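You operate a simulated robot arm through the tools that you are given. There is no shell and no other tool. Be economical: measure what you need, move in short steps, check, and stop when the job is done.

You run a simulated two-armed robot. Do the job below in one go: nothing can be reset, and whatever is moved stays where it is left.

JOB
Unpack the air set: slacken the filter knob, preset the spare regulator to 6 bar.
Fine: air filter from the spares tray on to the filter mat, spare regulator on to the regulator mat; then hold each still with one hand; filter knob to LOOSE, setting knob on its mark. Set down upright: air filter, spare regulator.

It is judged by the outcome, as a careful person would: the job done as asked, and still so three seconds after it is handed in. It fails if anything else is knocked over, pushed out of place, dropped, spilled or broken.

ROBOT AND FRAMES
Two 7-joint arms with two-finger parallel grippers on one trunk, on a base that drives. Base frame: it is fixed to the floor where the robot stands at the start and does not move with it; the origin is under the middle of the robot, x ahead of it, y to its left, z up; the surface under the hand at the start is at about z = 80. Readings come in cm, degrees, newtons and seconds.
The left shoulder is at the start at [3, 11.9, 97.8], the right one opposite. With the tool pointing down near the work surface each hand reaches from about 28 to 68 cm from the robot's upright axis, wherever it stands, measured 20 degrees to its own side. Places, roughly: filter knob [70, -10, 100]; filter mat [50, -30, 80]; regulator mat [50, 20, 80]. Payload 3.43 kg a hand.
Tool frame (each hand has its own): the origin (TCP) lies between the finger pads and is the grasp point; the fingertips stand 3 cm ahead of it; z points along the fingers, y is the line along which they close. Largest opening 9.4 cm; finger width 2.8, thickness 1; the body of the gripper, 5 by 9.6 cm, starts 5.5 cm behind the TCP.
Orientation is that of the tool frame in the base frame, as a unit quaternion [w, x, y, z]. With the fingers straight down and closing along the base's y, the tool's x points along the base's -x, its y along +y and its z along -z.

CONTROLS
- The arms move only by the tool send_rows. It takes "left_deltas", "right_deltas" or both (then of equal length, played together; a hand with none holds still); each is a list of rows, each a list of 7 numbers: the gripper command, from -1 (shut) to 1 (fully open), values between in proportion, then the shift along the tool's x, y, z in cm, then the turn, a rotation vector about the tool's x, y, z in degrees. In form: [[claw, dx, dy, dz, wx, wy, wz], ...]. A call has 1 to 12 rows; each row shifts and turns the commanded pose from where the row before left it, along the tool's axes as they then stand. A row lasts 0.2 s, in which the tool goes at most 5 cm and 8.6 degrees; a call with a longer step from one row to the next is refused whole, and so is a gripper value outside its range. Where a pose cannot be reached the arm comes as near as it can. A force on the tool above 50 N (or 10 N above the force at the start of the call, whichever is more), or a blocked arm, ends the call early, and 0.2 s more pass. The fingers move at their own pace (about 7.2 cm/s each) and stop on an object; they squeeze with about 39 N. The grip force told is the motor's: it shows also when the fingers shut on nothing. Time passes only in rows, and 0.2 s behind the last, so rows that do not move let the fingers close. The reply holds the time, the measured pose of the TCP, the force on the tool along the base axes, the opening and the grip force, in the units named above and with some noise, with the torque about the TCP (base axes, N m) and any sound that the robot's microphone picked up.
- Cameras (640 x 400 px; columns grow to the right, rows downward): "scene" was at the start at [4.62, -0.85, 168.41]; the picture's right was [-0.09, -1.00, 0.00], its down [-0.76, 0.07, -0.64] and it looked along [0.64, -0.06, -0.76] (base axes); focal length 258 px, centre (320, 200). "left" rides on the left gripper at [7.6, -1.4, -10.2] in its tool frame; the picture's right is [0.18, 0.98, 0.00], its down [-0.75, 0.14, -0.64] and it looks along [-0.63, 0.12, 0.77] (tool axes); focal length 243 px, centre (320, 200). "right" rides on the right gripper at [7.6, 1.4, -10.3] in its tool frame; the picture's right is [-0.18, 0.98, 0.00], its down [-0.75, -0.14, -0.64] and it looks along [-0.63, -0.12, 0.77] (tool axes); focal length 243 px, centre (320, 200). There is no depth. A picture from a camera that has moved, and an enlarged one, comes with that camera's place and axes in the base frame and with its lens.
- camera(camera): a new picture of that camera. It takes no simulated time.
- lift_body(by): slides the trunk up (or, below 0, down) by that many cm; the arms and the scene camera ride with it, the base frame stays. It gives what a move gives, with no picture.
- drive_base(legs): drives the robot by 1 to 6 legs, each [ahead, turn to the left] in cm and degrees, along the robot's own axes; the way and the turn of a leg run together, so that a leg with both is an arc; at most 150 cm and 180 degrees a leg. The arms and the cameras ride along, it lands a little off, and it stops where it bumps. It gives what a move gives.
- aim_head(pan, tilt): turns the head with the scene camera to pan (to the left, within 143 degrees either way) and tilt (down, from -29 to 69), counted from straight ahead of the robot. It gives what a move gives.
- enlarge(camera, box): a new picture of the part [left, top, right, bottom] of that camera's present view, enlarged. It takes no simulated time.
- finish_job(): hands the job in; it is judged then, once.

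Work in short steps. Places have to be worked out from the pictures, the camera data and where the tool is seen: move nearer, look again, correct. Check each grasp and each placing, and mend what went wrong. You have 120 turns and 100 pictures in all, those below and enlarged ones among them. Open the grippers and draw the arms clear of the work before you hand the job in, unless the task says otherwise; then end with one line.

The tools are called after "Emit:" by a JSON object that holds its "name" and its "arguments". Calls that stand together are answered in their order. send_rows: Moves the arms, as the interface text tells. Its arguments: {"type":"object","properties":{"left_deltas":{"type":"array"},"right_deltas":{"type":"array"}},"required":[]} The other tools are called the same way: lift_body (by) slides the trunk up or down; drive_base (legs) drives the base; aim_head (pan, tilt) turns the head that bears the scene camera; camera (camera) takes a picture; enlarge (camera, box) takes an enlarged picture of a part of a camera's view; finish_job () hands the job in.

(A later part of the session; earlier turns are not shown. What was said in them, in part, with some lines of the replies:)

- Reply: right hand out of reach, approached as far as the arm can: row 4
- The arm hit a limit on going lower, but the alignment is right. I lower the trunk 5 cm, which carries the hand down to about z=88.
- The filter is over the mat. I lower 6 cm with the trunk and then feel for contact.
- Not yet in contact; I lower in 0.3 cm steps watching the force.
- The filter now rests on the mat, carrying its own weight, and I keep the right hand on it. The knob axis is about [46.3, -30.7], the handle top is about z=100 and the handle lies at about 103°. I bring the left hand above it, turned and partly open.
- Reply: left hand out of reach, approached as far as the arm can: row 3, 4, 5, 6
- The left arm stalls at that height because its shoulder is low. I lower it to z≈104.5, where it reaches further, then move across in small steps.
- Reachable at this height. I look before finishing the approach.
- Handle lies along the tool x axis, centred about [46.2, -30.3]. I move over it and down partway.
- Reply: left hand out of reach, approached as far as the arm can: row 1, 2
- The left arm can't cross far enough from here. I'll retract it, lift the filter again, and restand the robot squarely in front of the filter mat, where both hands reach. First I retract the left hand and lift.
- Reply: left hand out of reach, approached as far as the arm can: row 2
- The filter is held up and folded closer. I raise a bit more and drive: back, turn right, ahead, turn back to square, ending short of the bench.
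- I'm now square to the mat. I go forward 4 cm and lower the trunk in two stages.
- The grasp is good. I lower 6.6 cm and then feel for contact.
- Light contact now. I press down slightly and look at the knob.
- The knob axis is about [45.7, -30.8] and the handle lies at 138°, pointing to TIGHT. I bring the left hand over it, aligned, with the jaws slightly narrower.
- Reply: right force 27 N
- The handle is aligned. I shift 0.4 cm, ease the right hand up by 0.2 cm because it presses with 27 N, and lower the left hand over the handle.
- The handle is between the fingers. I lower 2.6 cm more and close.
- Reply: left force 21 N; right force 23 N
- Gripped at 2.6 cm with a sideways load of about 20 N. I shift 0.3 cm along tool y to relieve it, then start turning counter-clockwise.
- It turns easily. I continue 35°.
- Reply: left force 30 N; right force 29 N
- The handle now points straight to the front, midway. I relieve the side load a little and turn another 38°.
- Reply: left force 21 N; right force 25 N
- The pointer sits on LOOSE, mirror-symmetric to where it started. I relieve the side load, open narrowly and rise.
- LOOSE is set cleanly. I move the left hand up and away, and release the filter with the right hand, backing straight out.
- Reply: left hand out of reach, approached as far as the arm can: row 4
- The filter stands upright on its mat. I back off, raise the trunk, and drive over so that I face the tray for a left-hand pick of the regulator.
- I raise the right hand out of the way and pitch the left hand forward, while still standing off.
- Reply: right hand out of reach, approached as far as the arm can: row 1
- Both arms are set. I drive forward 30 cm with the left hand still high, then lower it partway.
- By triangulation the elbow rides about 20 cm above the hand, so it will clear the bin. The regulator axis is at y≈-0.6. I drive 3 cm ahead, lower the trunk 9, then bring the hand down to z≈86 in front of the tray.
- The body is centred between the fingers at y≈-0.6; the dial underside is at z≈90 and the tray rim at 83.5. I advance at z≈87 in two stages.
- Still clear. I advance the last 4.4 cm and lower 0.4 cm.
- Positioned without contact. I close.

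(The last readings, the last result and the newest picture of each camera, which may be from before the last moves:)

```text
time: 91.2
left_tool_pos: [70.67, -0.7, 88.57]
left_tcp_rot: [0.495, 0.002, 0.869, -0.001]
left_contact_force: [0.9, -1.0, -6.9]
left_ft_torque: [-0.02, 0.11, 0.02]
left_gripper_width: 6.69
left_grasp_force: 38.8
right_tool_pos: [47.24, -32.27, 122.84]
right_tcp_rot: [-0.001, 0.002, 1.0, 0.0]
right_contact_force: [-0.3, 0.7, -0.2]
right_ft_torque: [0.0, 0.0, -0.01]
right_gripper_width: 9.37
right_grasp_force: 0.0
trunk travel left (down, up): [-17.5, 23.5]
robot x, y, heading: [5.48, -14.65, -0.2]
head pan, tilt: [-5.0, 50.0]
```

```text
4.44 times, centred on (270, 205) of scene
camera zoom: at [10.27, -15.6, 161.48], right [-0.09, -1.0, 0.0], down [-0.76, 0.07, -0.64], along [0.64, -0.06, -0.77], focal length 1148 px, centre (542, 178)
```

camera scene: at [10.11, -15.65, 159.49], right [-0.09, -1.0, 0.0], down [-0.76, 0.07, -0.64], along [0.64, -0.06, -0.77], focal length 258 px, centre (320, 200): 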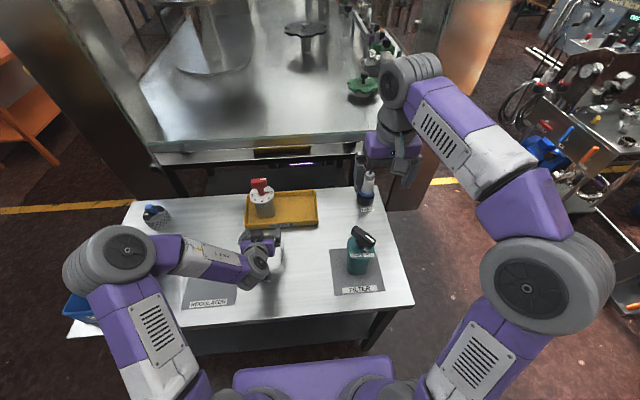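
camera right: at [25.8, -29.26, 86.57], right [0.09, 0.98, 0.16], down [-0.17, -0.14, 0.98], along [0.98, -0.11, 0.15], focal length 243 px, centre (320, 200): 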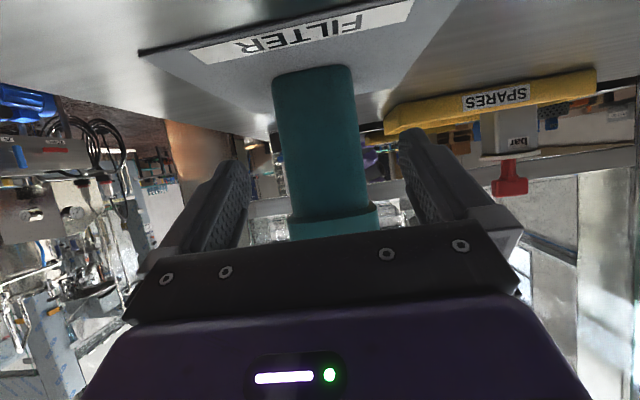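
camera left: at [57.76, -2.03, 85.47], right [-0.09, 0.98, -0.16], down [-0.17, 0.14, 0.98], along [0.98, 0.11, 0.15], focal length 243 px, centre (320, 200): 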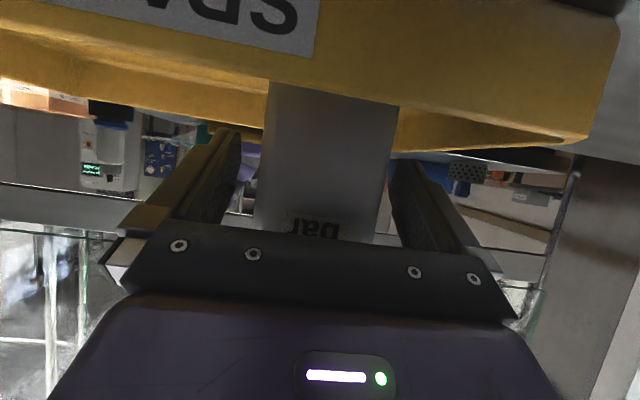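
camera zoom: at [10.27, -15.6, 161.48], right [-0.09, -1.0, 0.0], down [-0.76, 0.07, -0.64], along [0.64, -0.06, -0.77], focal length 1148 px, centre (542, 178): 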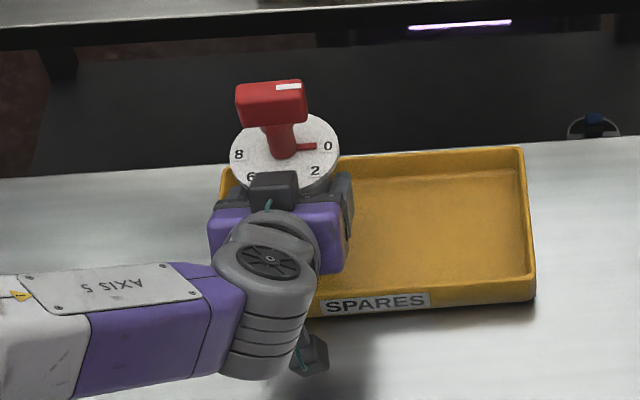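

The regulator is held (6.9 N). I lift clear, drive back, and fold the arm in as before.

Emit:
{"name": "lift_body", "arguments": {"by": 8}}

Emit:
{"name": "drive_base", "arguments": {"legs": [[-20, 0]]}}

Emit:
{"name": "send_rows", "arguments": {"left_deltas": [[-1, -1.73, 0, -1, 0, 0, 0], [-1, -1.73, 0, -1, 0, 0, 0], [-1, -1.73, 0, -1, 0, 0, 0], [-1, -1.73, 0, -1, 0, 0, 0], [-1, -1.73, 0, -1, 0, 0, 0], [-1, 0, 0, 0, 0, 0, 0]]}}

Emit:
{"name": "send_rows", "arguments": {"left_deltas": [[-1, 0.95, -1.2, -1.64, 0, 0, 0], [-1, 0.95, -1.2, -1.64, 0, 0, 0], [-1, 0.95, -1.2, -1.64, 0, 0, 0], [-1, 0.95, -1.2, -1.64, 0, 0, 0], [-1, 0.95, -1.2, -1.64, 0, 0, 0], [-1, 0.95, -1.2, -1.64, 0, 0, 0], [-1, 0.95, -1.2, -1.64, 0, 0, 0], [-1, 0.95, -1.2, -1.64, 0, 0, 0], [-1, 0.95, -1.2, -1.64, 0, 0, 0], [-1, 0, 0, 0, 0, 0, 0]]}}

Emit:
{"name": "camera", "arguments": {"camera": "scene"}}

```text
time: 92.4
left_tool_pos: [70.62, -0.61, 96.6]
left_tcp_rot: [0.495, 0.002, 0.869, 0.0]
left_contact_force: [-0.2, -0.2, -5.7]
left_ft_torque: [-0.01, 0.1, 0.03]
left_gripper_width: 6.68
left_grasp_force: 39.3
right_tool_pos: [47.26, -32.24, 130.77]
right_tcp_rot: [-0.001, 0.002, 1.0, 0.001]
right_contact_force: [0.3, -0.6, -0.3]
right_ft_torque: [-0.03, -0.01, 0.01]
right_gripper_width: 9.41
right_grasp_force: 0.0
trunk travel left (down, up): [-25.5, 15.5]
robot x, y, heading: [5.56, -14.8, -0.2]
head pan, tilt: [-5.0, 50.0]
```

```text
time: 94.0
left_tool_pos: [50.65, -0.52, 96.64]
left_tcp_rot: [0.496, 0.003, 0.869, -0.002]
left_contact_force: [0.0, -0.7, -5.9]
left_ft_torque: [-0.04, 0.11, 0.03]
left_gripper_width: 6.67
left_grasp_force: 39.2
right_tool_pos: [27.21, -32.06, 130.85]
right_tcp_rot: [-0.001, 0.002, 1.0, 0.0]
right_contact_force: [-0.4, 0.7, -0.3]
right_ft_torque: [-0.01, -0.01, -0.06]
right_gripper_width: 9.38
right_grasp_force: 0.1
trunk travel left (down, up): [-25.5, 15.5]
robot x, y, heading: [-14.5, -14.46, -0.2]
head pan, tilt: [-5.0, 50.0]
```

```text
time: 95.4
left_tool_pos: [50.82, -0.54, 106.64]
left_tcp_rot: [0.496, 0.002, 0.868, -0.001]
left_contact_force: [0.8, 0.3, -6.8]
left_ft_torque: [0.0, 0.12, -0.02]
left_gripper_width: 6.68
left_grasp_force: 38.9
right_tool_pos: [27.31, -32.0, 130.89]
right_tcp_rot: [-0.001, 0.001, 1.0, 0.0]
right_contact_force: [0.7, 0.2, -0.3]
right_ft_torque: [0.02, 0.0, 0.01]
right_gripper_width: 9.39
right_grasp_force: 0.1
trunk travel left (down, up): [-25.5, 15.5]
robot x, y, heading: [-14.39, -15.18, 0.1]
head pan, tilt: [-5.0, 50.0]
```

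```text
time: 97.6
left_tool_pos: [33.6, -11.32, 106.7]
left_tcp_rot: [0.496, 0.002, 0.868, -0.001]
left_contact_force: [-1.1, 0.2, -6.9]
left_ft_torque: [0.0, 0.08, -0.01]
left_gripper_width: 6.66
left_grasp_force: 38.9
right_tool_pos: [27.28, -32.0, 130.93]
right_tcp_rot: [-0.001, 0.002, 1.0, -0.001]
right_contact_force: [-0.2, -0.2, 0.9]
right_ft_torque: [-0.02, 0.01, -0.03]
right_gripper_width: 9.43
right_grasp_force: 0.0
trunk travel left (down, up): [-25.5, 15.5]
robot x, y, heading: [-14.69, -14.34, -0.0]
head pan, tilt: [-5.0, 50.0]
```

```text
44 pictures are left
camera scene: at [-9.73, -15.49, 169.49], right [-0.09, -1.0, 0.0], down [-0.76, 0.07, -0.64], along [0.64, -0.06, -0.77], focal length 258 px, centre (320, 200)
```

scene: 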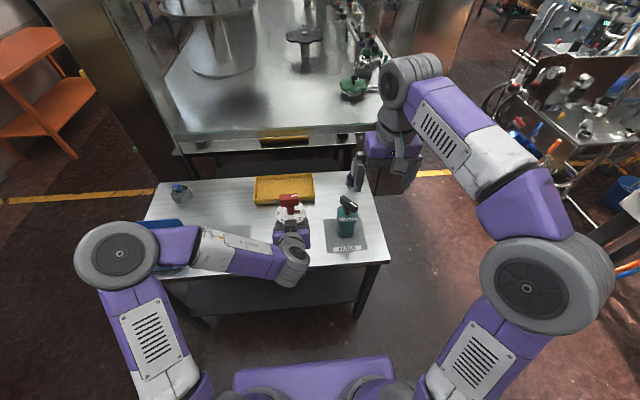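

Held well. I drive back, turn left, go across and turn square, standing off the regulator mat.

Emit:
{"name": "drive_base", "arguments": {"legs": [[-14, 0], [0, 90], [27, 0], [0, -90]]}}

Emit:
{"name": "camera", "arguments": {"camera": "scene"}}

```text
time: 108.1
left_tool_pos: [20.25, 15.15, 106.84]
left_tcp_rot: [0.495, 0.011, 0.869, -0.007]
left_contact_force: [0.0, -0.7, -7.3]
left_ft_torque: [0.0, 0.11, 0.02]
left_gripper_width: 6.64
left_grasp_force: 39.2
right_tool_pos: [13.36, -5.43, 130.78]
right_tcp_rot: [0.0, 0.012, 1.0, 0.0]
right_contact_force: [0.6, 0.0, 0.3]
right_ft_torque: [0.0, 0.03, -0.02]
right_gripper_width: 9.39
right_grasp_force: 0.0
trunk travel left (down, up): [-25.5, 15.5]
robot x, y, heading: [-27.34, 12.92, -1.6]
head pan, tilt: [-5.0, 50.0]
```

```text
43 pictures are left
camera scene: at [-23.29, 11.88, 169.49], right [-0.11, -0.99, 0.0], down [-0.76, 0.09, -0.64], along [0.64, -0.07, -0.77], focal length 258 px, centre (320, 200)
```

scene: 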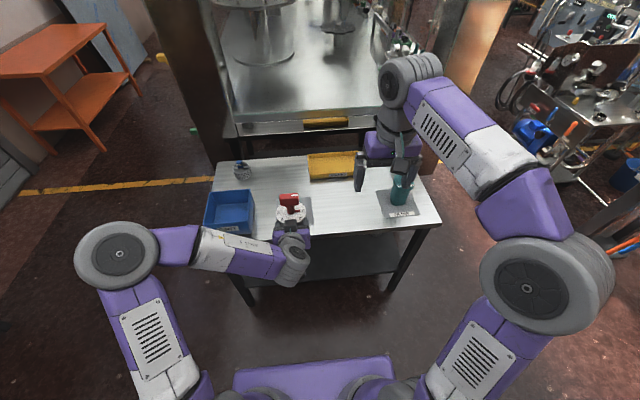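

Everything is in order. I drive forward 24 cm over the mat.

Emit:
{"name": "drive_base", "arguments": {"legs": [[24.3, 1.5]]}}

Emit:
{"name": "lift_body", "arguments": {"by": -10}}

Emit:
{"name": "camera", "arguments": {"camera": "scene"}}

Emit:
{"name": "camera", "arguments": {"camera": "left"}}

```text
time: 109.9
left_tool_pos: [44.43, 16.18, 106.77]
left_tcp_rot: [0.495, -0.001, 0.869, 0.001]
left_contact_force: [-0.6, -0.7, -6.3]
left_ft_torque: [-0.01, 0.14, 0.02]
left_gripper_width: 6.66
left_grasp_force: 39.1
right_tool_pos: [38.09, -4.75, 130.92]
right_tcp_rot: [-0.002, -0.001, 1.0, 0.0]
right_contact_force: [0.3, -0.2, -0.2]
right_ft_torque: [0.01, 0.02, 0.03]
right_gripper_width: 9.38
right_grasp_force: 0.0
trunk travel left (down, up): [-25.5, 15.5]
robot x, y, heading: [-3.78, 13.07, 0.0]
head pan, tilt: [-5.0, 50.0]
```

```text
time: 111.2
left_tool_pos: [44.3, 16.08, 96.78]
left_tcp_rot: [0.495, -0.001, 0.869, 0.001]
left_contact_force: [0.2, -0.7, -6.8]
left_ft_torque: [0.02, 0.1, 0.01]
left_gripper_width: 6.64
left_grasp_force: 39.1
right_tool_pos: [37.98, -4.61, 120.89]
right_tcp_rot: [0.0, 0.0, 1.0, -0.001]
right_contact_force: [-0.1, 0.3, 0.0]
right_ft_torque: [0.01, -0.03, -0.01]
right_gripper_width: 9.4
right_grasp_force: 0.0
trunk travel left (down, up): [-15.5, 25.5]
robot x, y, heading: [-3.71, 12.47, 0.3]
head pan, tilt: [-5.0, 50.0]
```

```text
42 pictures are left
camera scene: at [0.89, 11.73, 159.5], right [-0.09, -1.0, 0.0], down [-0.76, 0.07, -0.64], along [0.64, -0.06, -0.77], focal length 258 px, centre (320, 200)
```

scene: 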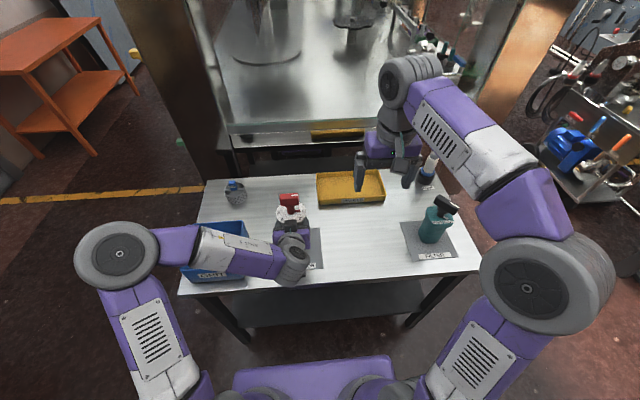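

```text
41 pictures are left
camera left: at [31.5, 14.73, 95.55], right [-0.09, 0.98, -0.16], down [-0.17, 0.14, 0.98], along [0.98, 0.12, 0.15], focal length 243 px, centre (320, 200)
```

left: 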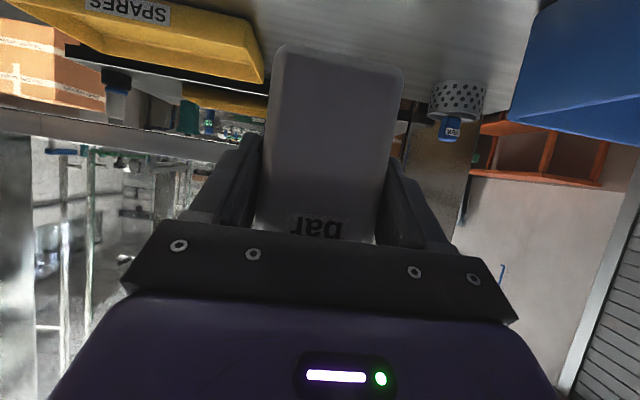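

Clear of the bin. I lower 9.3 cm with the trunk and then feel for contact.

Emit:
{"name": "lift_body", "arguments": {"by": -9.3}}

Emit:
{"name": "send_rows", "arguments": {"left_deltas": [[-1, 0.26, 0, 0.15, 0, 0, 0], [-1, 0.13, 0, 0.08, 0, 0, 0], [-1, 0, 0, 0, 0, 0, 0]]}}

```text
time: 112.5
left_tool_pos: [44.37, 16.22, 87.57]
left_tcp_rot: [0.496, 0.0, 0.869, 0.0]
left_contact_force: [0.1, 0.2, -7.0]
left_ft_torque: [0.02, 0.11, 0.0]
left_gripper_width: 6.66
left_grasp_force: 39.3
right_tool_pos: [37.98, -4.65, 111.53]
right_tcp_rot: [-0.001, 0.0, 1.0, 0.0]
right_contact_force: [0.4, 0.2, 0.4]
right_ft_torque: [0.0, 0.0, 0.01]
right_gripper_width: 9.4
right_grasp_force: 0.1
trunk travel left (down, up): [-6.2, 34.8]
robot x, y, heading: [-3.17, 12.58, 0.3]
head pan, tilt: [-5.0, 50.0]
```

```text
time: 113.3
left_tool_pos: [44.39, 16.12, 87.0]
left_tcp_rot: [0.496, 0.0, 0.868, 0.0]
left_contact_force: [-0.7, -0.3, -6.3]
left_ft_torque: [0.0, 0.12, -0.02]
left_gripper_width: 6.64
left_grasp_force: 39.1
right_tool_pos: [37.96, -4.77, 111.47]
right_tcp_rot: [-0.001, -0.001, 1.0, 0.0]
right_contact_force: [-0.1, 0.9, 0.0]
right_ft_torque: [-0.01, 0.01, 0.01]
right_gripper_width: 9.4
right_grasp_force: 0.1
trunk travel left (down, up): [-6.2, 34.8]
robot x, y, heading: [-3.7, 12.38, -0.1]
head pan, tilt: [-5.0, 50.0]
```

Not yet down; I continue in 0.2 cm steps.

Emit:
{"name": "send_rows", "arguments": {"left_deltas": [[-1, 0.17, 0, 0.1, 0, 0, 0], [-1, 0.17, 0, 0.1, 0, 0, 0], [-1, 0, 0, 0, 0, 0, 0]]}}

Emit:
{"name": "send_rows", "arguments": {"left_deltas": [[-1, 0.13, 0, 0.07, 0, 0, 0], [-1, 0, 0, 0, 0, 0, 0]]}}

```text
time: 114.1
left_tool_pos: [44.25, 16.11, 86.48]
left_tcp_rot: [0.495, 0.0, 0.869, 0.0]
left_contact_force: [0.4, -0.3, -6.4]
left_ft_torque: [0.0, 0.15, 0.02]
left_gripper_width: 6.62
left_grasp_force: 39.1
right_tool_pos: [38.04, -4.71, 111.58]
right_tcp_rot: [-0.001, -0.001, 1.0, 0.0]
right_contact_force: [-0.1, 0.6, 0.4]
right_ft_torque: [0.01, 0.04, -0.01]
right_gripper_width: 9.4
right_grasp_force: 0.0
trunk travel left (down, up): [-6.2, 34.8]
robot x, y, heading: [-3.79, 12.71, 0.1]
head pan, tilt: [-5.0, 50.0]
```

```text
time: 114.7
left_tool_pos: [44.42, 16.14, 86.45]
left_tcp_rot: [0.496, 0.0, 0.869, 0.0]
left_contact_force: [0.0, 0.6, -3.8]
left_ft_torque: [0.14, -0.07, 0.02]
left_gripper_width: 6.62
left_grasp_force: 39.4
right_tool_pos: [37.94, -4.68, 111.49]
right_tcp_rot: [-0.001, -0.001, 1.0, 0.0]
right_contact_force: [-0.5, -0.4, -0.1]
right_ft_torque: [-0.01, -0.01, 0.01]
right_gripper_width: 9.39
right_grasp_force: 0.0
trunk travel left (down, up): [-6.2, 34.8]
robot x, y, heading: [-3.89, 12.4, 0.0]
head pan, tilt: [-5.0, 50.0]
```

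Contact is beginning at 86.45. I press 0.1 cm more and look at the dial.

Emit:
{"name": "send_rows", "arguments": {"left_deltas": [[-1, 0.1, 0, 0.05, 0, 0, 0], [-1, 0, 0, 0, 0, 0, 0]]}}

Emit:
{"name": "enlarge", "arguments": {"camera": "scene", "box": [240, 150, 350, 220]}}

Emit:
{"name": "camera", "arguments": {"camera": "scene"}}

```text
time: 115.3
left_tool_pos: [44.21, 16.17, 86.59]
left_tcp_rot: [0.497, 0.0, 0.868, 0.0]
left_contact_force: [-0.4, 0.4, 4.2]
left_ft_torque: [0.43, -0.36, 0.06]
left_gripper_width: 6.65
left_grasp_force: 39.7
right_tool_pos: [37.8, -4.6, 111.59]
right_tcp_rot: [-0.001, -0.001, 1.0, 0.0]
right_contact_force: [0.8, -0.2, 0.2]
right_ft_torque: [-0.02, -0.03, -0.03]
right_gripper_width: 9.39
right_grasp_force: 0.0
trunk travel left (down, up): [-6.2, 34.8]
robot x, y, heading: [-3.73, 12.75, 0.1]
head pan, tilt: [-5.0, 50.0]
```

```text
5.71 times, centred on (295, 185) of scene
camera zoom: at [0.8, 11.73, 150.2], right [-0.09, -1.0, 0.0], down [-0.76, 0.07, -0.64], along [0.64, -0.06, -0.77], focal length 1476 px, centre (463, 286)
```

zoom: 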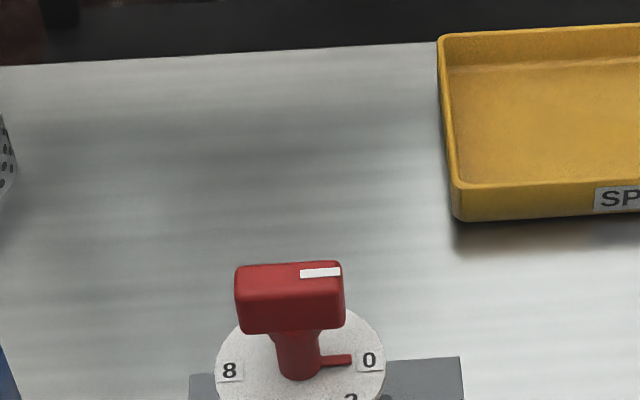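

```text
39 pictures are left
camera scene: at [0.8, 11.73, 150.2], right [-0.09, -1.0, 0.0], down [-0.76, 0.07, -0.64], along [0.64, -0.06, -0.77], focal length 258 px, centre (320, 200)
```

scene: 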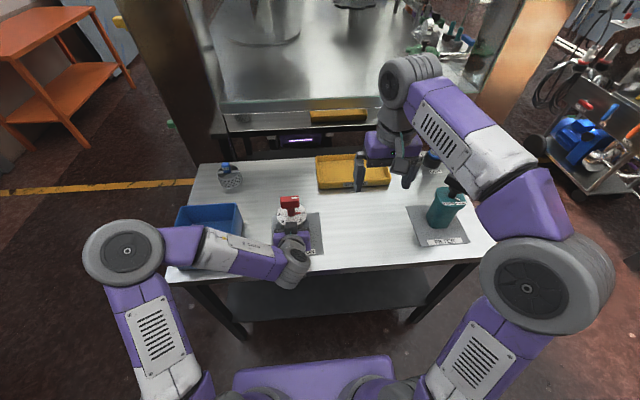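

The regulator sits on the mat with the handle along -y pointing at 0. The axis is about [45.8, 16.1] and the handle z is 95–98. 6 bar lies 135° clockwise. I turn the right hand +90° and bring it over.

Emit:
{"name": "send_rows", "arguments": {"right_deltas": [[1, 0, 0, 0, 0, 0, -8.2], [1, 0, 0, 0, 0, 0, -8.2], [1, 0, 0, 0, 0, 0, -8.2], [1, 0, 0, 0, 0, 0, -8.2], [1, 0, 0, 0, 0, 0, -8.2], [1, 0, 0, 0, 0, 0, -8.2], [0.5, 0, 0, 0, 0, 0, -8.2], [0.1, 0, 0, 0, 0, 0, -8.2], [-0.1, 0, 0, 0, 0, 0, -8.2], [-0.1, 0, 0, 0, 0, 0, -8.2], [-0.1, 0, 0, 0, 0, 0, -8], [-0.1, 0, 0, 0, 0, 0, 0]]}}

Emit:
{"name": "send_rows", "arguments": {"right_deltas": [[-0.1, 0, 0, 2.5, 0, 0, 0], [-0.1, 0, 0, 2.5, 0, 0, 0], [-0.1, -2.5, -1.3, 0, 0, 0, 0], [-0.1, -2.5, -1.3, 0, 0, 0, 0], [-0.1, -2.5, -1.3, 0, 0, 0, 0], [-0.1, -2.5, -1.3, 0, 0, 0, 0], [-0.1, -2.5, -1.3, 0, 0, 0, 0], [-0.1, -2.5, -1.3, 0, 0, 0, 0], [-0.1, 0, 0, 0, 0, 0, 0]]}}

Emit:
{"name": "camera", "arguments": {"camera": "right"}}

Emit:
{"name": "camera", "arguments": {"camera": "scene"}}

```text
time: 117.9
left_tool_pos: [44.39, 16.17, 86.52]
left_tcp_rot: [0.498, 0.0, 0.867, 0.0]
left_contact_force: [3.5, 0.4, 16.0]
left_ft_torque: [0.02, -0.67, 0.13]
left_gripper_width: 6.65
left_grasp_force: 38.5
right_tool_pos: [37.92, -4.73, 111.67]
right_tcp_rot: [0.001, 0.709, -0.705, -0.001]
right_contact_force: [0.0, -0.2, -0.8]
right_ft_torque: [0.0, -0.02, -0.02]
right_gripper_width: 4.19
right_grasp_force: 0.0
trunk travel left (down, up): [-6.2, 34.8]
robot x, y, heading: [-4.12, 12.53, 0.4]
head pan, tilt: [-5.0, 50.0]
```

```text
time: 119.9
left_tool_pos: [44.23, 16.15, 86.43]
left_tcp_rot: [0.496, 0.001, 0.868, -0.001]
left_contact_force: [2.1, -0.3, 18.9]
left_ft_torque: [0.02, 0.03, 0.15]
left_gripper_width: 6.66
left_grasp_force: 39.0
right_tool_pos: [45.76, 10.25, 106.53]
right_tcp_rot: [-0.001, 0.707, -0.707, 0.0]
right_contact_force: [-0.2, -0.2, 0.1]
right_ft_torque: [0.03, 0.02, -0.01]
right_gripper_width: 4.19
right_grasp_force: 0.1
trunk travel left (down, up): [-6.2, 34.8]
robot x, y, heading: [-3.94, 12.43, -0.1]
head pan, tilt: [-5.0, 50.0]
```

```text
38 pictures are left
camera right: at [44.22, 2.72, 116.75], right [-0.98, 0.18, 0.0], down [0.14, 0.75, 0.64], along [0.12, 0.63, -0.77], focal length 243 px, centre (320, 200)
```

right: 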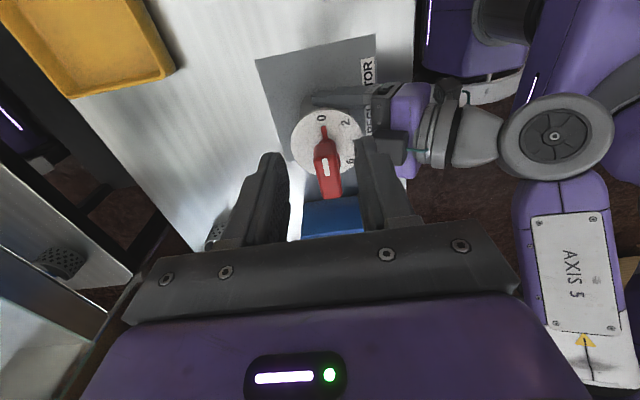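

```text
37 pictures are left
camera scene: at [0.72, 11.71, 150.2], right [-0.09, -1.0, 0.0], down [-0.76, 0.07, -0.64], along [0.64, -0.06, -0.77], focal length 258 px, centre (320, 200)
```

scene: 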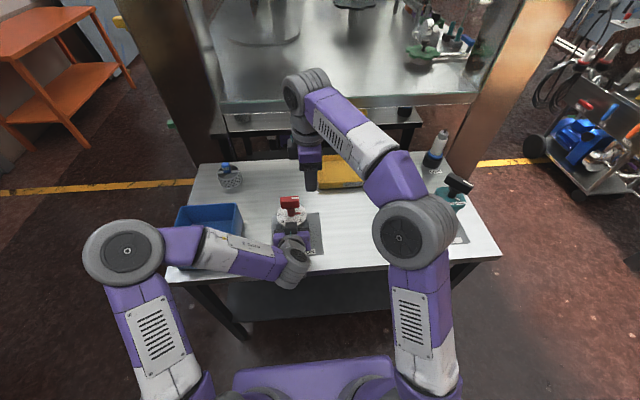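

The handle is centred near [45.9, 15.6]. I slide over it, easing the left hand's downward press a touch, and go down partway.

Emit:
{"name": "send_rows", "arguments": {"right_deltas": [[-0.1, -2.8, 0, 0, 0, 0, 0], [-0.1, -2.7, 0, 0, 0, 0, 0], [-0.1, 0, 0, 2.5, 0, 0, 0], [-0.1, 0, 0, 2.5, 0, 0, 0], [-0.1, 0, 0, 0, 0, 0, 0]], "left_deltas": [[-1, -0.13, 0, -0.08, 0, 0, 0], [-1, 0, 0, 0, 0, 0, 0], [-1, 0, 0, 0, 0, 0, 0], [-1, 0, 0, 0, 0, 0, 0], [-1, 0, 0, 0, 0, 0, 0]]}}

Emit:
{"name": "camera", "arguments": {"camera": "right"}}

Emit:
{"name": "enlarge", "arguments": {"camera": "scene", "box": [240, 170, 350, 240]}}

```text
time: 121.1
left_tool_pos: [44.13, 16.15, 86.52]
left_tcp_rot: [0.495, 0.001, 0.869, 0.0]
left_contact_force: [-0.1, -0.1, 2.3]
left_ft_torque: [-0.06, -0.28, 0.01]
left_gripper_width: 6.63
left_grasp_force: 39.1
right_tool_pos: [45.81, 15.71, 101.55]
right_tcp_rot: [-0.001, -0.707, 0.707, 0.001]
right_contact_force: [-0.4, 0.4, -0.1]
right_ft_torque: [0.0, 0.01, -0.01]
right_gripper_width: 4.24
right_grasp_force: 0.1
trunk travel left (down, up): [-6.2, 34.8]
robot x, y, heading: [-3.66, 12.67, 0.3]
head pan, tilt: [-5.0, 50.0]
```

```text
36 pictures are left
camera right: at [44.25, 8.23, 111.68], right [-0.98, 0.18, 0.0], down [0.14, 0.75, 0.64], along [0.12, 0.63, -0.77], focal length 243 px, centre (320, 200)
```

right: 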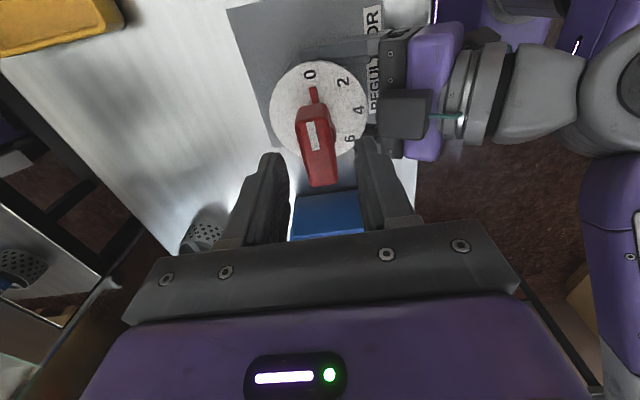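

```text
5.71 times, centred on (295, 205) of scene
camera zoom: at [0.82, 11.71, 150.19], right [-0.09, -1.0, 0.0], down [-0.76, 0.07, -0.64], along [0.64, -0.06, -0.77], focal length 1476 px, centre (463, 171)
```

zoom: 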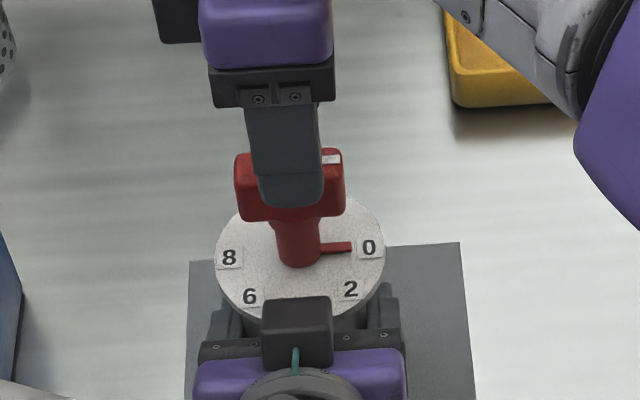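

Well centred. I lower 3.6 cm and close on the handle.

Emit:
{"name": "send_rows", "arguments": {"right_deltas": [[-0.1, 0, 0, 1.8, 0, 0, 0], [-0.1, 0, 0, 1.8, 0, 0, 0], [-0.4, 0, 0, 0, 0, 0, 0], [-0.7, 0, 0, 0, 0, 0, 0], [-1, 0, 0, 0, 0, 0, 0], [-1, 0, 0, 0, 0, 0, 0]]}}

```text
time: 122.5
left_tool_pos: [44.18, 16.17, 86.51]
left_tcp_rot: [0.495, 0.001, 0.869, 0.0]
left_contact_force: [-14.9, -0.2, -6.3]
left_ft_torque: [-0.01, -1.25, 0.0]
left_gripper_width: 6.63
left_grasp_force: 39.0
right_tool_pos: [45.82, 15.75, 98.0]
right_tcp_rot: [0.0, 0.707, -0.707, 0.0]
right_contact_force: [15.1, 0.0, 0.7]
right_ft_torque: [0.01, -0.33, -0.07]
right_gripper_width: 2.6
right_grasp_force: 38.9
trunk travel left (down, up): [-6.2, 34.8]
robot x, y, heading: [-3.7, 12.03, 0.3]
head pan, tilt: [-5.0, 50.0]
```

Gripped. I relieve the 15 N side load and begin turning clockwise.

Emit:
{"name": "send_rows", "arguments": {"right_deltas": [[-1, 0, -0.25, 0, 0, 0, 0], [-1, 0, 0, 0, 0, 0, 5], [-1, 0, 0, 0, 0, 0, 5], [-1, 0, 0, 0, 0, 0, 5], [-1, 0, 0, 0, 0, 0, 5], [-1, 0, 0, 0, 0, 0, 5], [-1, 0, 0, 0, 0, 0, 5], [-1, 0, 0, 0, 0, 0, 0]]}}

Emit:
{"name": "enlarge", "arguments": {"camera": "scene", "box": [240, 170, 350, 240]}}

```text
time: 124.3
left_tool_pos: [44.43, 16.12, 86.5]
left_tcp_rot: [0.497, 0.001, 0.868, -0.001]
left_contact_force: [14.9, -1.1, -10.3]
left_ft_torque: [0.51, 0.93, 0.03]
left_gripper_width: 6.64
left_grasp_force: 38.7
right_tool_pos: [45.94, 15.88, 97.98]
right_tcp_rot: [-0.001, -0.5, 0.866, 0.0]
right_contact_force: [-13.7, 1.0, 6.0]
right_ft_torque: [-0.55, 0.56, 0.08]
right_gripper_width: 2.59
right_grasp_force: 39.3
trunk travel left (down, up): [-6.2, 34.8]
robot x, y, heading: [-4.02, 12.33, -0.1]
head pan, tilt: [-5.0, 50.0]
```

```text
5.71 times, centred on (295, 205) of scene
camera zoom: at [0.89, 11.73, 150.19], right [-0.09, -1.0, 0.0], down [-0.76, 0.07, -0.64], along [0.64, -0.06, -0.77], focal length 1476 px, centre (463, 171)
```

zoom: 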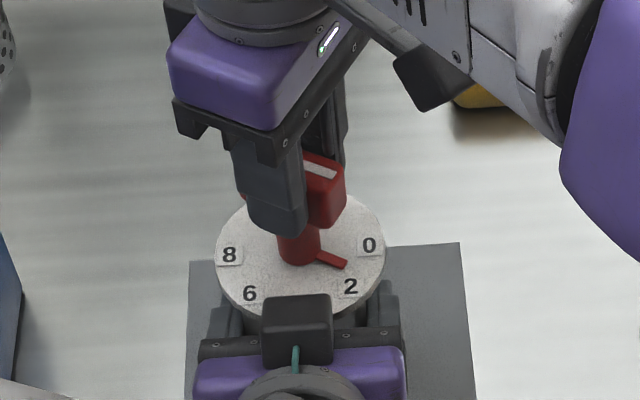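

The pointer follows. I continue another 50° clockwise with a small correction.

Emit:
{"name": "send_rows", "arguments": {"right_deltas": [[-1, 0.06, 0.1, 0, 0, 0, 5], [-1, 0, 0, 0, 0, 0, 5], [-1, 0, 0, 0, 0, 0, 5], [-1, 0, 0, 0, 0, 0, 5], [-1, 0, 0, 0, 0, 0, 5], [-1, 0, 0, 0, 0, 0, 5], [-1, 0, 0, 0, 0, 0, 5], [-1, 0, 0, 0, 0, 0, 5], [-1, 0, 0, 0, 0, 0, 5], [-1, 0, 0, 0, 0, 0, 5], [-1, 0, 0, 0, 0, 0, 0]]}}

Emit:
{"name": "enlarge", "arguments": {"camera": "scene", "box": [240, 170, 350, 240]}}

```text
time: 126.7
left_tool_pos: [44.24, 16.09, 86.61]
left_tcp_rot: [0.496, 0.001, 0.868, -0.001]
left_contact_force: [15.5, -8.8, -5.0]
left_ft_torque: [1.12, 0.81, -0.09]
left_gripper_width: 6.62
left_grasp_force: 38.9
right_tool_pos: [45.81, 16.07, 97.88]
right_tcp_rot: [-0.001, -0.087, 0.996, 0.002]
right_contact_force: [-15.1, 9.6, 5.9]
right_ft_torque: [-0.03, 0.66, 0.01]
right_gripper_width: 2.56
right_grasp_force: 38.6
trunk travel left (down, up): [-6.2, 34.8]
robot x, y, heading: [-3.86, 12.33, 0.0]
head pan, tilt: [-5.0, 50.0]
```

```text
5.71 times, centred on (295, 205) of scene
camera zoom: at [0.85, 11.75, 150.19], right [-0.09, -1.0, 0.0], down [-0.76, 0.07, -0.64], along [0.64, -0.06, -0.77], focal length 1476 px, centre (463, 171)
```

zoom: 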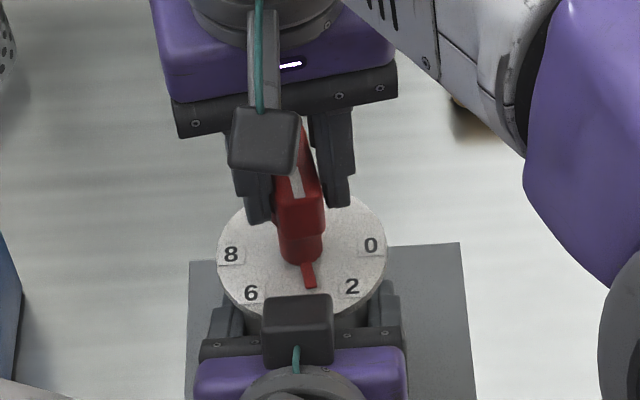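

Pointer near 4 as expected. I turn another 50° with a small correction.

Emit:
{"name": "send_rows", "arguments": {"right_deltas": [[-1, 0.13, 0.14, 0, 0, 0, 5], [-1, 0, 0, 0, 0, 0, 5], [-1, 0, 0, 0, 0, 0, 5], [-1, 0, 0, 0, 0, 0, 5], [-1, 0, 0, 0, 0, 0, 5], [-1, 0, 0, 0, 0, 0, 5], [-1, 0, 0, 0, 0, 0, 5], [-1, 0, 0, 0, 0, 0, 5], [-1, 0, 0, 0, 0, 0, 5], [-1, 0, 0, 0, 0, 0, 5], [-1, 0, 0, 0, 0, 0, 0]]}}

Emit:
{"name": "enlarge", "arguments": {"camera": "scene", "box": [240, 170, 350, 240]}}

Emit:
{"name": "camera", "arguments": {"camera": "right"}}

```text
time: 129.1
left_tool_pos: [44.27, 16.1, 86.63]
left_tcp_rot: [0.495, 0.002, 0.869, -0.002]
left_contact_force: [-8.8, -20.1, 1.8]
left_ft_torque: [1.65, -0.95, -0.44]
left_gripper_width: 6.65
left_grasp_force: 38.9
right_tool_pos: [45.76, 16.0, 97.9]
right_tcp_rot: [-0.001, 0.341, 0.94, 0.0]
right_contact_force: [7.6, 19.3, -0.5]
right_ft_torque: [0.24, 0.0, 0.06]
right_gripper_width: 2.58
right_grasp_force: 39.2
trunk travel left (down, up): [-6.2, 34.8]
robot x, y, heading: [-3.68, 12.49, 0.0]
head pan, tilt: [-5.0, 50.0]
```

```text
5.71 times, centred on (295, 205) of scene
camera zoom: at [0.85, 11.71, 150.19], right [-0.09, -1.0, 0.0], down [-0.76, 0.07, -0.64], along [0.64, -0.06, -0.77], focal length 1476 px, centre (463, 171)
```

zoom: 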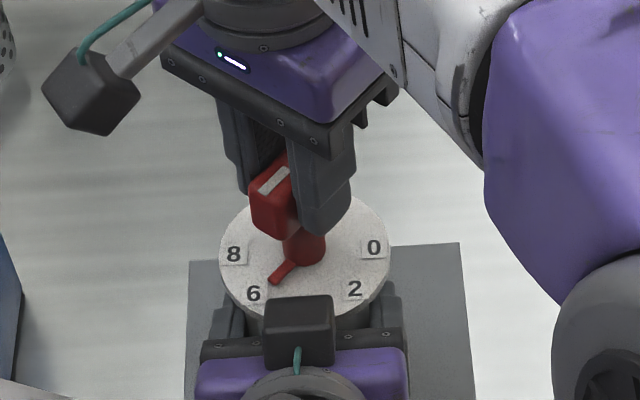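

```text
31 pictures are left
camera right: at [40.75, 21.96, 108.15], right [0.77, 0.63, 0.0], down [0.49, -0.59, 0.64], along [0.41, -0.5, -0.77], focal length 243 px, centre (320, 200)
```

right: 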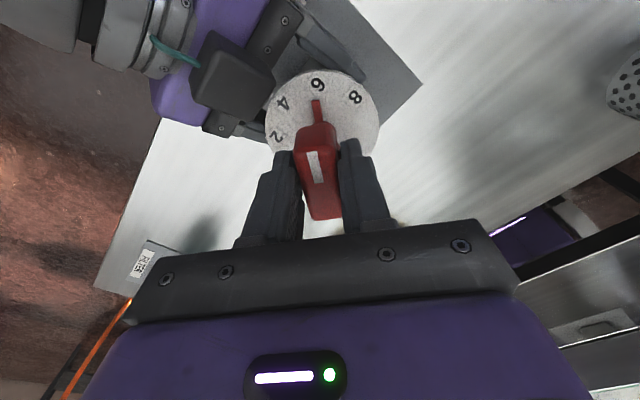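

The pointer is close to 6. I enlarge to measure precisely.

Emit:
{"name": "enlarge", "arguments": {"camera": "right", "box": [250, 55, 400, 150]}}

Emit:
{"name": "enlarge", "arguments": {"camera": "scene", "box": [270, 200, 314, 228]}}

```text
4.21 times, centred on (325, 102) of right
camera zoom: at [40.75, 21.96, 108.15], right [0.77, 0.63, 0.0], down [0.49, -0.59, 0.64], along [0.41, -0.5, -0.77], focal length 1022 px, centre (299, 610)
```

zoom: 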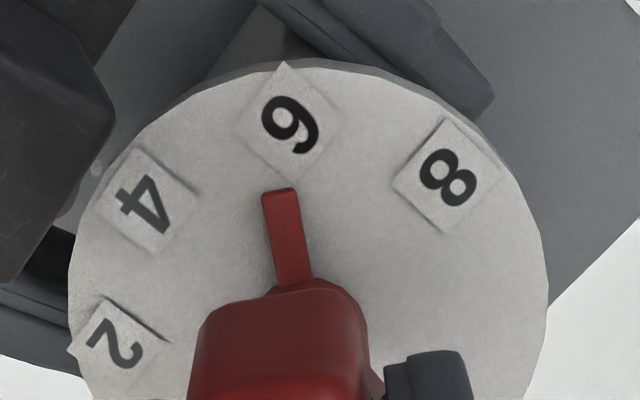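

```text
14.29 times, centred on (292, 214) of scene
camera zoom: at [0.85, 11.71, 150.19], right [-0.09, -1.0, 0.0], down [-0.76, 0.07, -0.64], along [0.64, -0.06, -0.77], focal length 3689 px, centre (720, 0)
```

zoom: 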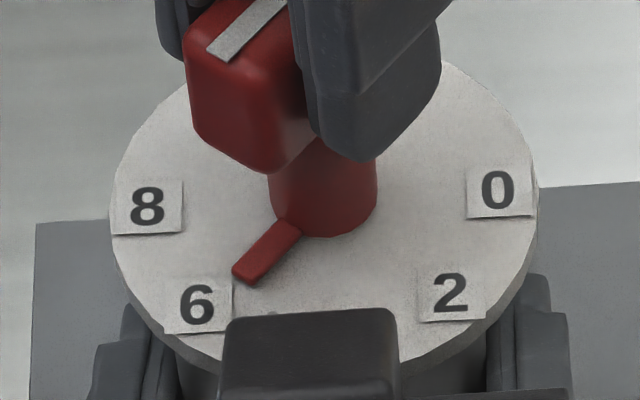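

On the dial plane I measure the pointer at 139.4° and the 6 mark at 133.8°, so 5.6° more clockwise is needed. I turn that and relieve the side load.

Emit:
{"name": "send_rows", "arguments": {"right_deltas": [[-1, 0.07, 0.2, 0, 0, 0, 0], [-1, 0, 0, 0, 0, 0, 2.9], [-1, 0, 0, 0, 0, 0, 2.8], [-1, 0, 0, 0, 0, 0, 0], [-1, 0, 0, 0, 0, 0, 0]]}}

Emit:
{"name": "enlarge", "arguments": {"camera": "right", "box": [250, 55, 400, 150]}}

```text
time: 130.3
left_tool_pos: [44.29, 16.28, 86.54]
left_tcp_rot: [0.496, 0.0, 0.868, 0.0]
left_contact_force: [-2.9, -13.4, 1.3]
left_ft_torque: [0.79, -0.51, -0.32]
left_gripper_width: 6.66
left_grasp_force: 38.8
right_tool_pos: [45.68, 16.08, 97.89]
right_tcp_rot: [-0.001, 0.388, 0.922, -0.001]
right_contact_force: [2.2, 10.6, 0.5]
right_ft_torque: [0.12, 0.08, 0.05]
right_gripper_width: 2.61
right_grasp_force: 38.8
trunk travel left (down, up): [-6.2, 34.8]
robot x, y, heading: [-3.86, 12.51, -0.1]
head pan, tilt: [-5.0, 50.0]
```

```text
4.21 times, centred on (325, 102) of right
camera zoom: at [41.43, 22.58, 108.15], right [0.83, 0.56, 0.0], down [0.43, -0.64, 0.64], along [0.36, -0.53, -0.77], focal length 1022 px, centre (299, 610)
```

zoom: 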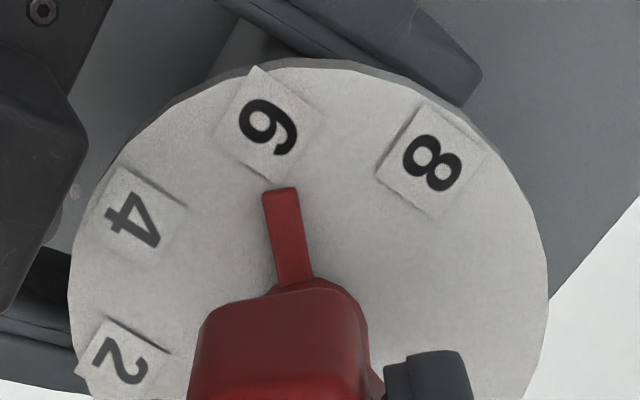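

The pointer's line runs straight through the centre of the 6 label. I relieve the last side load, open and rise.

Emit:
{"name": "send_rows", "arguments": {"right_deltas": [[-1, 0.05, 0.1, 0, 0, 0, 0], [-1, 0, 0, 0, 0, 0, 0], [-0.35, 0, 0, 0, 0, 0, 0], [-0.1, 0, 0, 0, 0, 0, 0], [-0.1, 0, 0, -1.5, 0, 0, 0], [-0.1, 0, 0, -2.5, 0, 0, 0], [-0.1, 0, 0, -2.5, 0, 0, 0], [-0.1, 0, 0, 0, 0, 0, 0]]}}

Emit:
{"name": "enlarge", "arguments": {"camera": "right", "box": [240, 20, 400, 150]}}

Emit:
{"name": "enlarge", "arguments": {"camera": "scene", "box": [270, 200, 314, 228]}}

```text
time: 132.1
left_tool_pos: [44.37, 16.14, 86.48]
left_tcp_rot: [0.495, 0.0, 0.869, 0.0]
left_contact_force: [0.5, 1.2, -2.1]
left_ft_torque: [-0.02, -0.08, 0.08]
left_gripper_width: 6.61
left_grasp_force: 39.3
right_tool_pos: [45.88, 16.24, 104.45]
right_tcp_rot: [-0.001, 0.388, 0.922, -0.001]
right_contact_force: [-0.3, 0.2, -0.5]
right_ft_torque: [-0.02, 0.01, -0.01]
right_gripper_width: 4.23
right_grasp_force: 0.0
trunk travel left (down, up): [-6.2, 34.8]
robot x, y, heading: [-4.09, 12.27, -0.1]
head pan, tilt: [-5.0, 50.0]
```

```text
3.08 times, centred on (320, 85) of right
camera zoom: at [41.5, 22.73, 114.63], right [0.83, 0.56, 0.0], down [0.43, -0.64, 0.64], along [0.35, -0.53, -0.77], focal length 746 px, centre (320, 554)
```

zoom: 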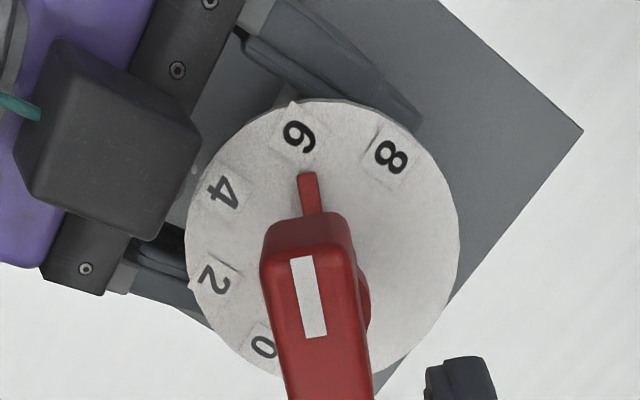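

```text
14.29 times, centred on (292, 214) of scene
camera zoom: at [0.87, 11.74, 150.19], right [-0.09, -1.0, 0.0], down [-0.76, 0.07, -0.64], along [0.64, -0.06, -0.77], focal length 3689 px, centre (720, 0)
```

zoom: 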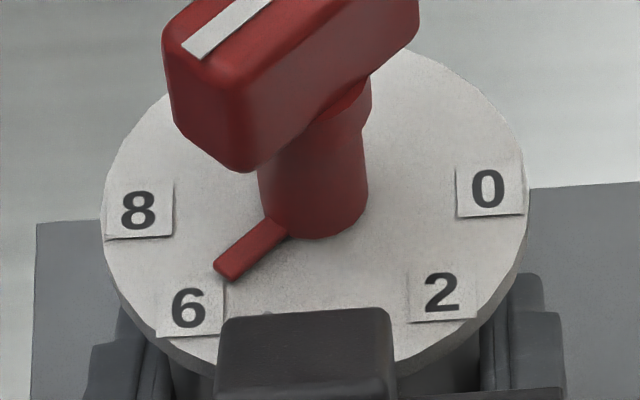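

The pointer reads within about 1° of 6. I take the right hand away to the right, then release the regulator with the left hand and back straight out.

Emit:
{"name": "send_rows", "arguments": {"right_deltas": [[-0.1, -0.7, -0.7, -2, 0, 0, 0], [-0.1, -2.5, -2.5, -1, 0, 0, 0], [-0.1, -2.5, -2.5, -1, 0, 0, 0], [-0.1, -2.5, -2.5, 0, 0, 0, 0], [-0.1, -2.5, -2.5, 0, 0, 0, 0], [0.3, -2.5, -2.5, 0, 0, 0, 0], [1, 0, 0, 0, 0, 0, 0]]}}

Emit:
{"name": "send_rows", "arguments": {"left_deltas": [[-0.3, 0, 0, 0, 0, 0, 0], [0.5, 0, 0, 0, 0, 0, 0], [1, 0, 0, 0, 0, 0, 0], [1, 0, 0, 0, 0, 0, 0], [1, 0.5, 0, -0.87, 0, 0, 0], [1, 0.75, 0, -1.3, 0, 0, 0], [1, 0.75, 0, -1.3, 0, 0, 0], [1, 0.75, 0, -1.3, 0, 0, 0], [1, 0.75, 0, -1.3, 0, 0, 0], [1, 0, 0, 0, 0, 0, 0]]}}

Emit:
{"name": "camera", "arguments": {"camera": "scene"}}

Emit:
{"name": "camera", "arguments": {"camera": "left"}}

```text
time: 133.7
left_tool_pos: [44.34, 16.24, 86.56]
left_tcp_rot: [0.495, 0.0, 0.869, 0.0]
left_contact_force: [1.4, -1.1, -4.2]
left_ft_torque: [-0.05, 0.07, -0.01]
left_gripper_width: 6.66
left_grasp_force: 39.2
right_tool_pos: [45.59, -2.53, 108.26]
right_tcp_rot: [-0.001, 0.388, 0.922, -0.001]
right_contact_force: [-0.3, 0.7, 0.7]
right_ft_torque: [-0.01, -0.02, 0.02]
right_gripper_width: 9.42
right_grasp_force: 0.1
trunk travel left (down, up): [-6.2, 34.8]
robot x, y, heading: [-3.73, 12.54, 0.1]
head pan, tilt: [-5.0, 50.0]
```

```text
time: 135.9
left_tool_pos: [37.31, 16.19, 86.47]
left_tcp_rot: [0.496, 0.0, 0.868, 0.0]
left_contact_force: [0.4, -1.1, 0.1]
left_ft_torque: [0.01, -0.03, 0.01]
left_gripper_width: 9.42
left_grasp_force: 0.1
right_tool_pos: [45.67, -2.54, 108.4]
right_tcp_rot: [-0.001, 0.388, 0.922, -0.001]
right_contact_force: [0.7, -0.1, -0.1]
right_ft_torque: [-0.02, -0.02, -0.03]
right_gripper_width: 9.42
right_grasp_force: 0.2
trunk travel left (down, up): [-6.2, 34.8]
robot x, y, heading: [-3.97, 12.05, -0.2]
head pan, tilt: [-5.0, 50.0]
```

```text
25 pictures are left
camera scene: at [0.85, 11.72, 150.19], right [-0.09, -1.0, 0.0], down [-0.76, 0.07, -0.64], along [0.64, -0.06, -0.77], focal length 258 px, centre (320, 200)
```

scene: 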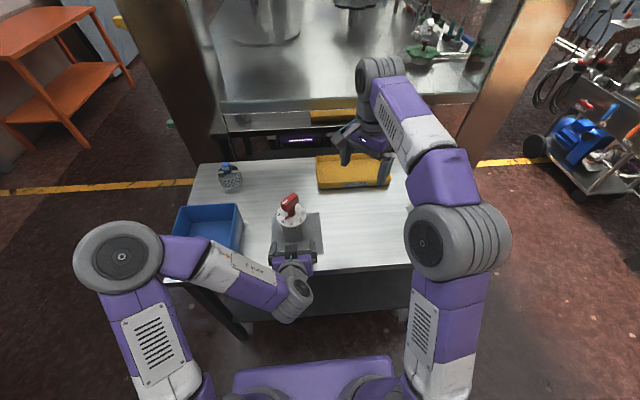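

```text
24 pictures are left
camera left: at [24.45, 14.73, 85.35], right [-0.09, 0.98, -0.16], down [-0.17, 0.14, 0.98], along [0.98, 0.12, 0.15], focal length 243 px, centre (320, 200)
```

left: 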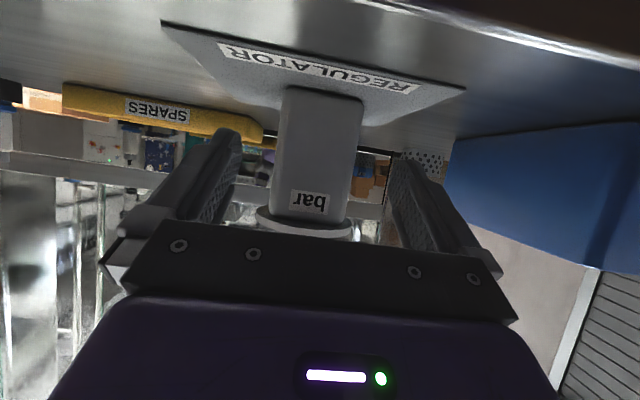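

The regulator stands upright on its mat. I back the robot off, raise the trunk and check everything.

Emit:
{"name": "drive_base", "arguments": {"legs": [[-25, 0]]}}

Emit:
{"name": "lift_body", "arguments": {"by": 18}}

Emit:
{"name": "camera", "arguments": {"camera": "scene"}}

Emit:
{"name": "enlarge", "arguments": {"camera": "scene", "box": [200, 140, 460, 260]}}

```text
time: 137.7
left_tool_pos: [12.12, 16.21, 86.58]
left_tcp_rot: [0.496, 0.0, 0.868, 0.0]
left_contact_force: [0.1, -0.3, 0.2]
left_ft_torque: [0.0, 0.01, 0.05]
left_gripper_width: 9.42
left_grasp_force: 0.0
right_tool_pos: [20.48, -2.51, 108.44]
right_tcp_rot: [0.0, 0.389, 0.921, -0.001]
right_contact_force: [0.3, 0.3, 0.5]
right_ft_torque: [-0.01, -0.05, -0.01]
right_gripper_width: 9.41
right_grasp_force: 0.0
trunk travel left (down, up): [-6.2, 34.8]
robot x, y, heading: [-28.64, 12.83, 0.0]
head pan, tilt: [-5.0, 50.0]
```

```text
time: 139.7
left_tool_pos: [12.25, 16.12, 104.57]
left_tcp_rot: [0.496, 0.0, 0.868, 0.0]
left_contact_force: [0.3, -0.3, 0.4]
left_ft_torque: [0.0, 0.04, -0.02]
left_gripper_width: 9.42
left_grasp_force: 0.0
right_tool_pos: [20.47, -2.57, 126.42]
right_tcp_rot: [-0.001, 0.388, 0.922, -0.001]
right_contact_force: [0.1, 0.0, -0.2]
right_ft_torque: [0.02, -0.03, -0.01]
right_gripper_width: 9.39
right_grasp_force: 0.0
trunk travel left (down, up): [-24.2, 16.8]
robot x, y, heading: [-28.79, 12.4, -0.2]
head pan, tilt: [-5.0, 50.0]
```

```text
23 pictures are left
camera scene: at [-24.24, 11.71, 168.18], right [-0.09, -1.0, 0.0], down [-0.76, 0.07, -0.64], along [0.64, -0.06, -0.77], focal length 258 px, centre (320, 200)
```

scene: 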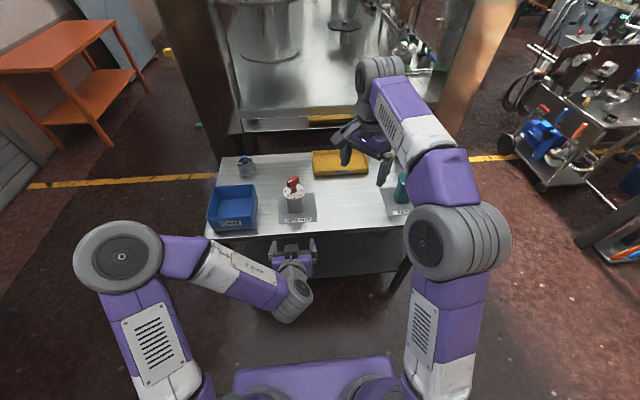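

```text
2.46 times, centred on (330, 200) of scene
camera zoom: at [-24.24, 11.71, 168.18], right [-0.09, -1.0, 0.0], down [-0.76, 0.07, -0.64], along [0.64, -0.06, -0.77], focal length 636 px, centre (295, 200)
```

zoom: 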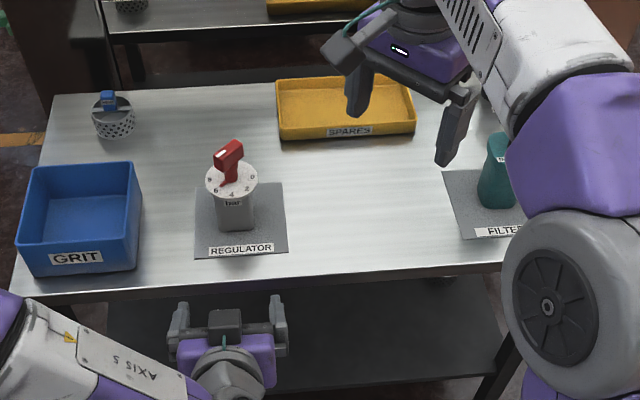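

The regulator is good. I turn right for a final look at the filter and its knob.

Emit:
{"name": "drive_base", "arguments": {"legs": [[0, -40]]}}

Emit:
{"name": "aim_head", "arguments": {"pan": 10, "tilt": 45}}

Emit:
{"name": "camera", "arguments": {"camera": "scene"}}

```text
time: 142.0
left_tool_pos: [4.89, -11.05, 104.73]
left_tcp_rot: [0.466, 0.298, 0.816, -0.17]
left_contact_force: [-0.8, 1.3, 0.0]
left_ft_torque: [-0.01, -0.02, 0.02]
left_gripper_width: 9.38
left_grasp_force: 0.1
right_tool_pos: [-0.65, -30.72, 126.44]
right_tcp_rot: [-0.001, 0.68, 0.733, 0.001]
right_contact_force: [0.8, 0.2, -0.6]
right_ft_torque: [-0.03, 0.01, 0.0]
right_gripper_width: 9.41
right_grasp_force: 0.0
trunk travel left (down, up): [-24.2, 16.8]
robot x, y, heading: [-28.75, 12.78, -39.7]
head pan, tilt: [-5.0, 50.0]
```

```text
time: 142.7
left_tool_pos: [5.0, -11.05, 104.75]
left_tcp_rot: [0.466, 0.296, 0.816, -0.169]
left_contact_force: [0.2, 0.4, -0.4]
left_ft_torque: [-0.02, 0.02, 0.0]
left_gripper_width: 9.38
left_grasp_force: 0.0
right_tool_pos: [-0.69, -30.83, 126.47]
right_tcp_rot: [-0.001, 0.68, 0.733, 0.0]
right_contact_force: [0.2, -1.1, -0.5]
right_ft_torque: [0.0, 0.01, -0.01]
right_gripper_width: 9.4
right_grasp_force: 0.0
trunk travel left (down, up): [-24.2, 16.8]
robot x, y, heading: [-28.93, 12.64, -39.9]
head pan, tilt: [10.0, 45.0]
```

```text
21 pictures are left
camera scene: at [-24.18, 10.25, 168.88], right [-0.5, -0.87, 0.0], down [-0.61, 0.35, -0.71], along [0.61, -0.35, -0.71], focal length 258 px, centre (320, 200)
```

scene: 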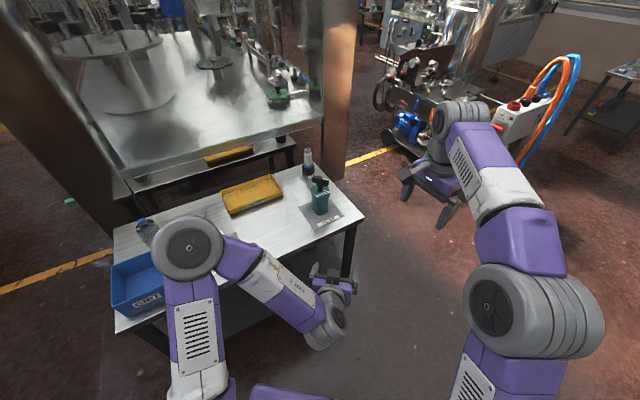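

Emit:
{"name": "enlarge", "arguments": {"camera": "scene", "box": [280, 140, 360, 240]}}

```text
4.00 times, centred on (320, 190) of scene
camera zoom: at [-24.18, 10.25, 168.88], right [-0.5, -0.87, 0.0], down [-0.61, 0.35, -0.71], along [0.61, -0.35, -0.71], focal length 1033 px, centre (320, 240)
```

zoom: 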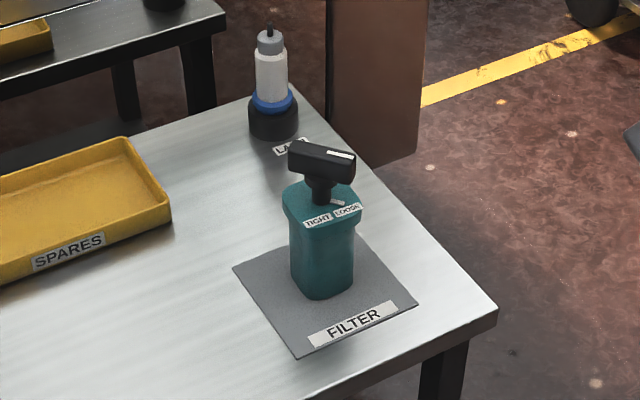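

The filter stands upright on its mat with its knob at LOOSE, and the regulator stands on its mat at 6 bar. Nothing else has moved and both arms are clear, so I hand the job in.

Emit:
{"name": "finish_job", "arguments": {}}

```text
The job is handed in.
```

The air filter is upright on the filter mat with its knob at LOOSE, and the spare regulator is upright on the regulator mat with its knob on the 6 bar mark (within about 1°). The job is handed in.
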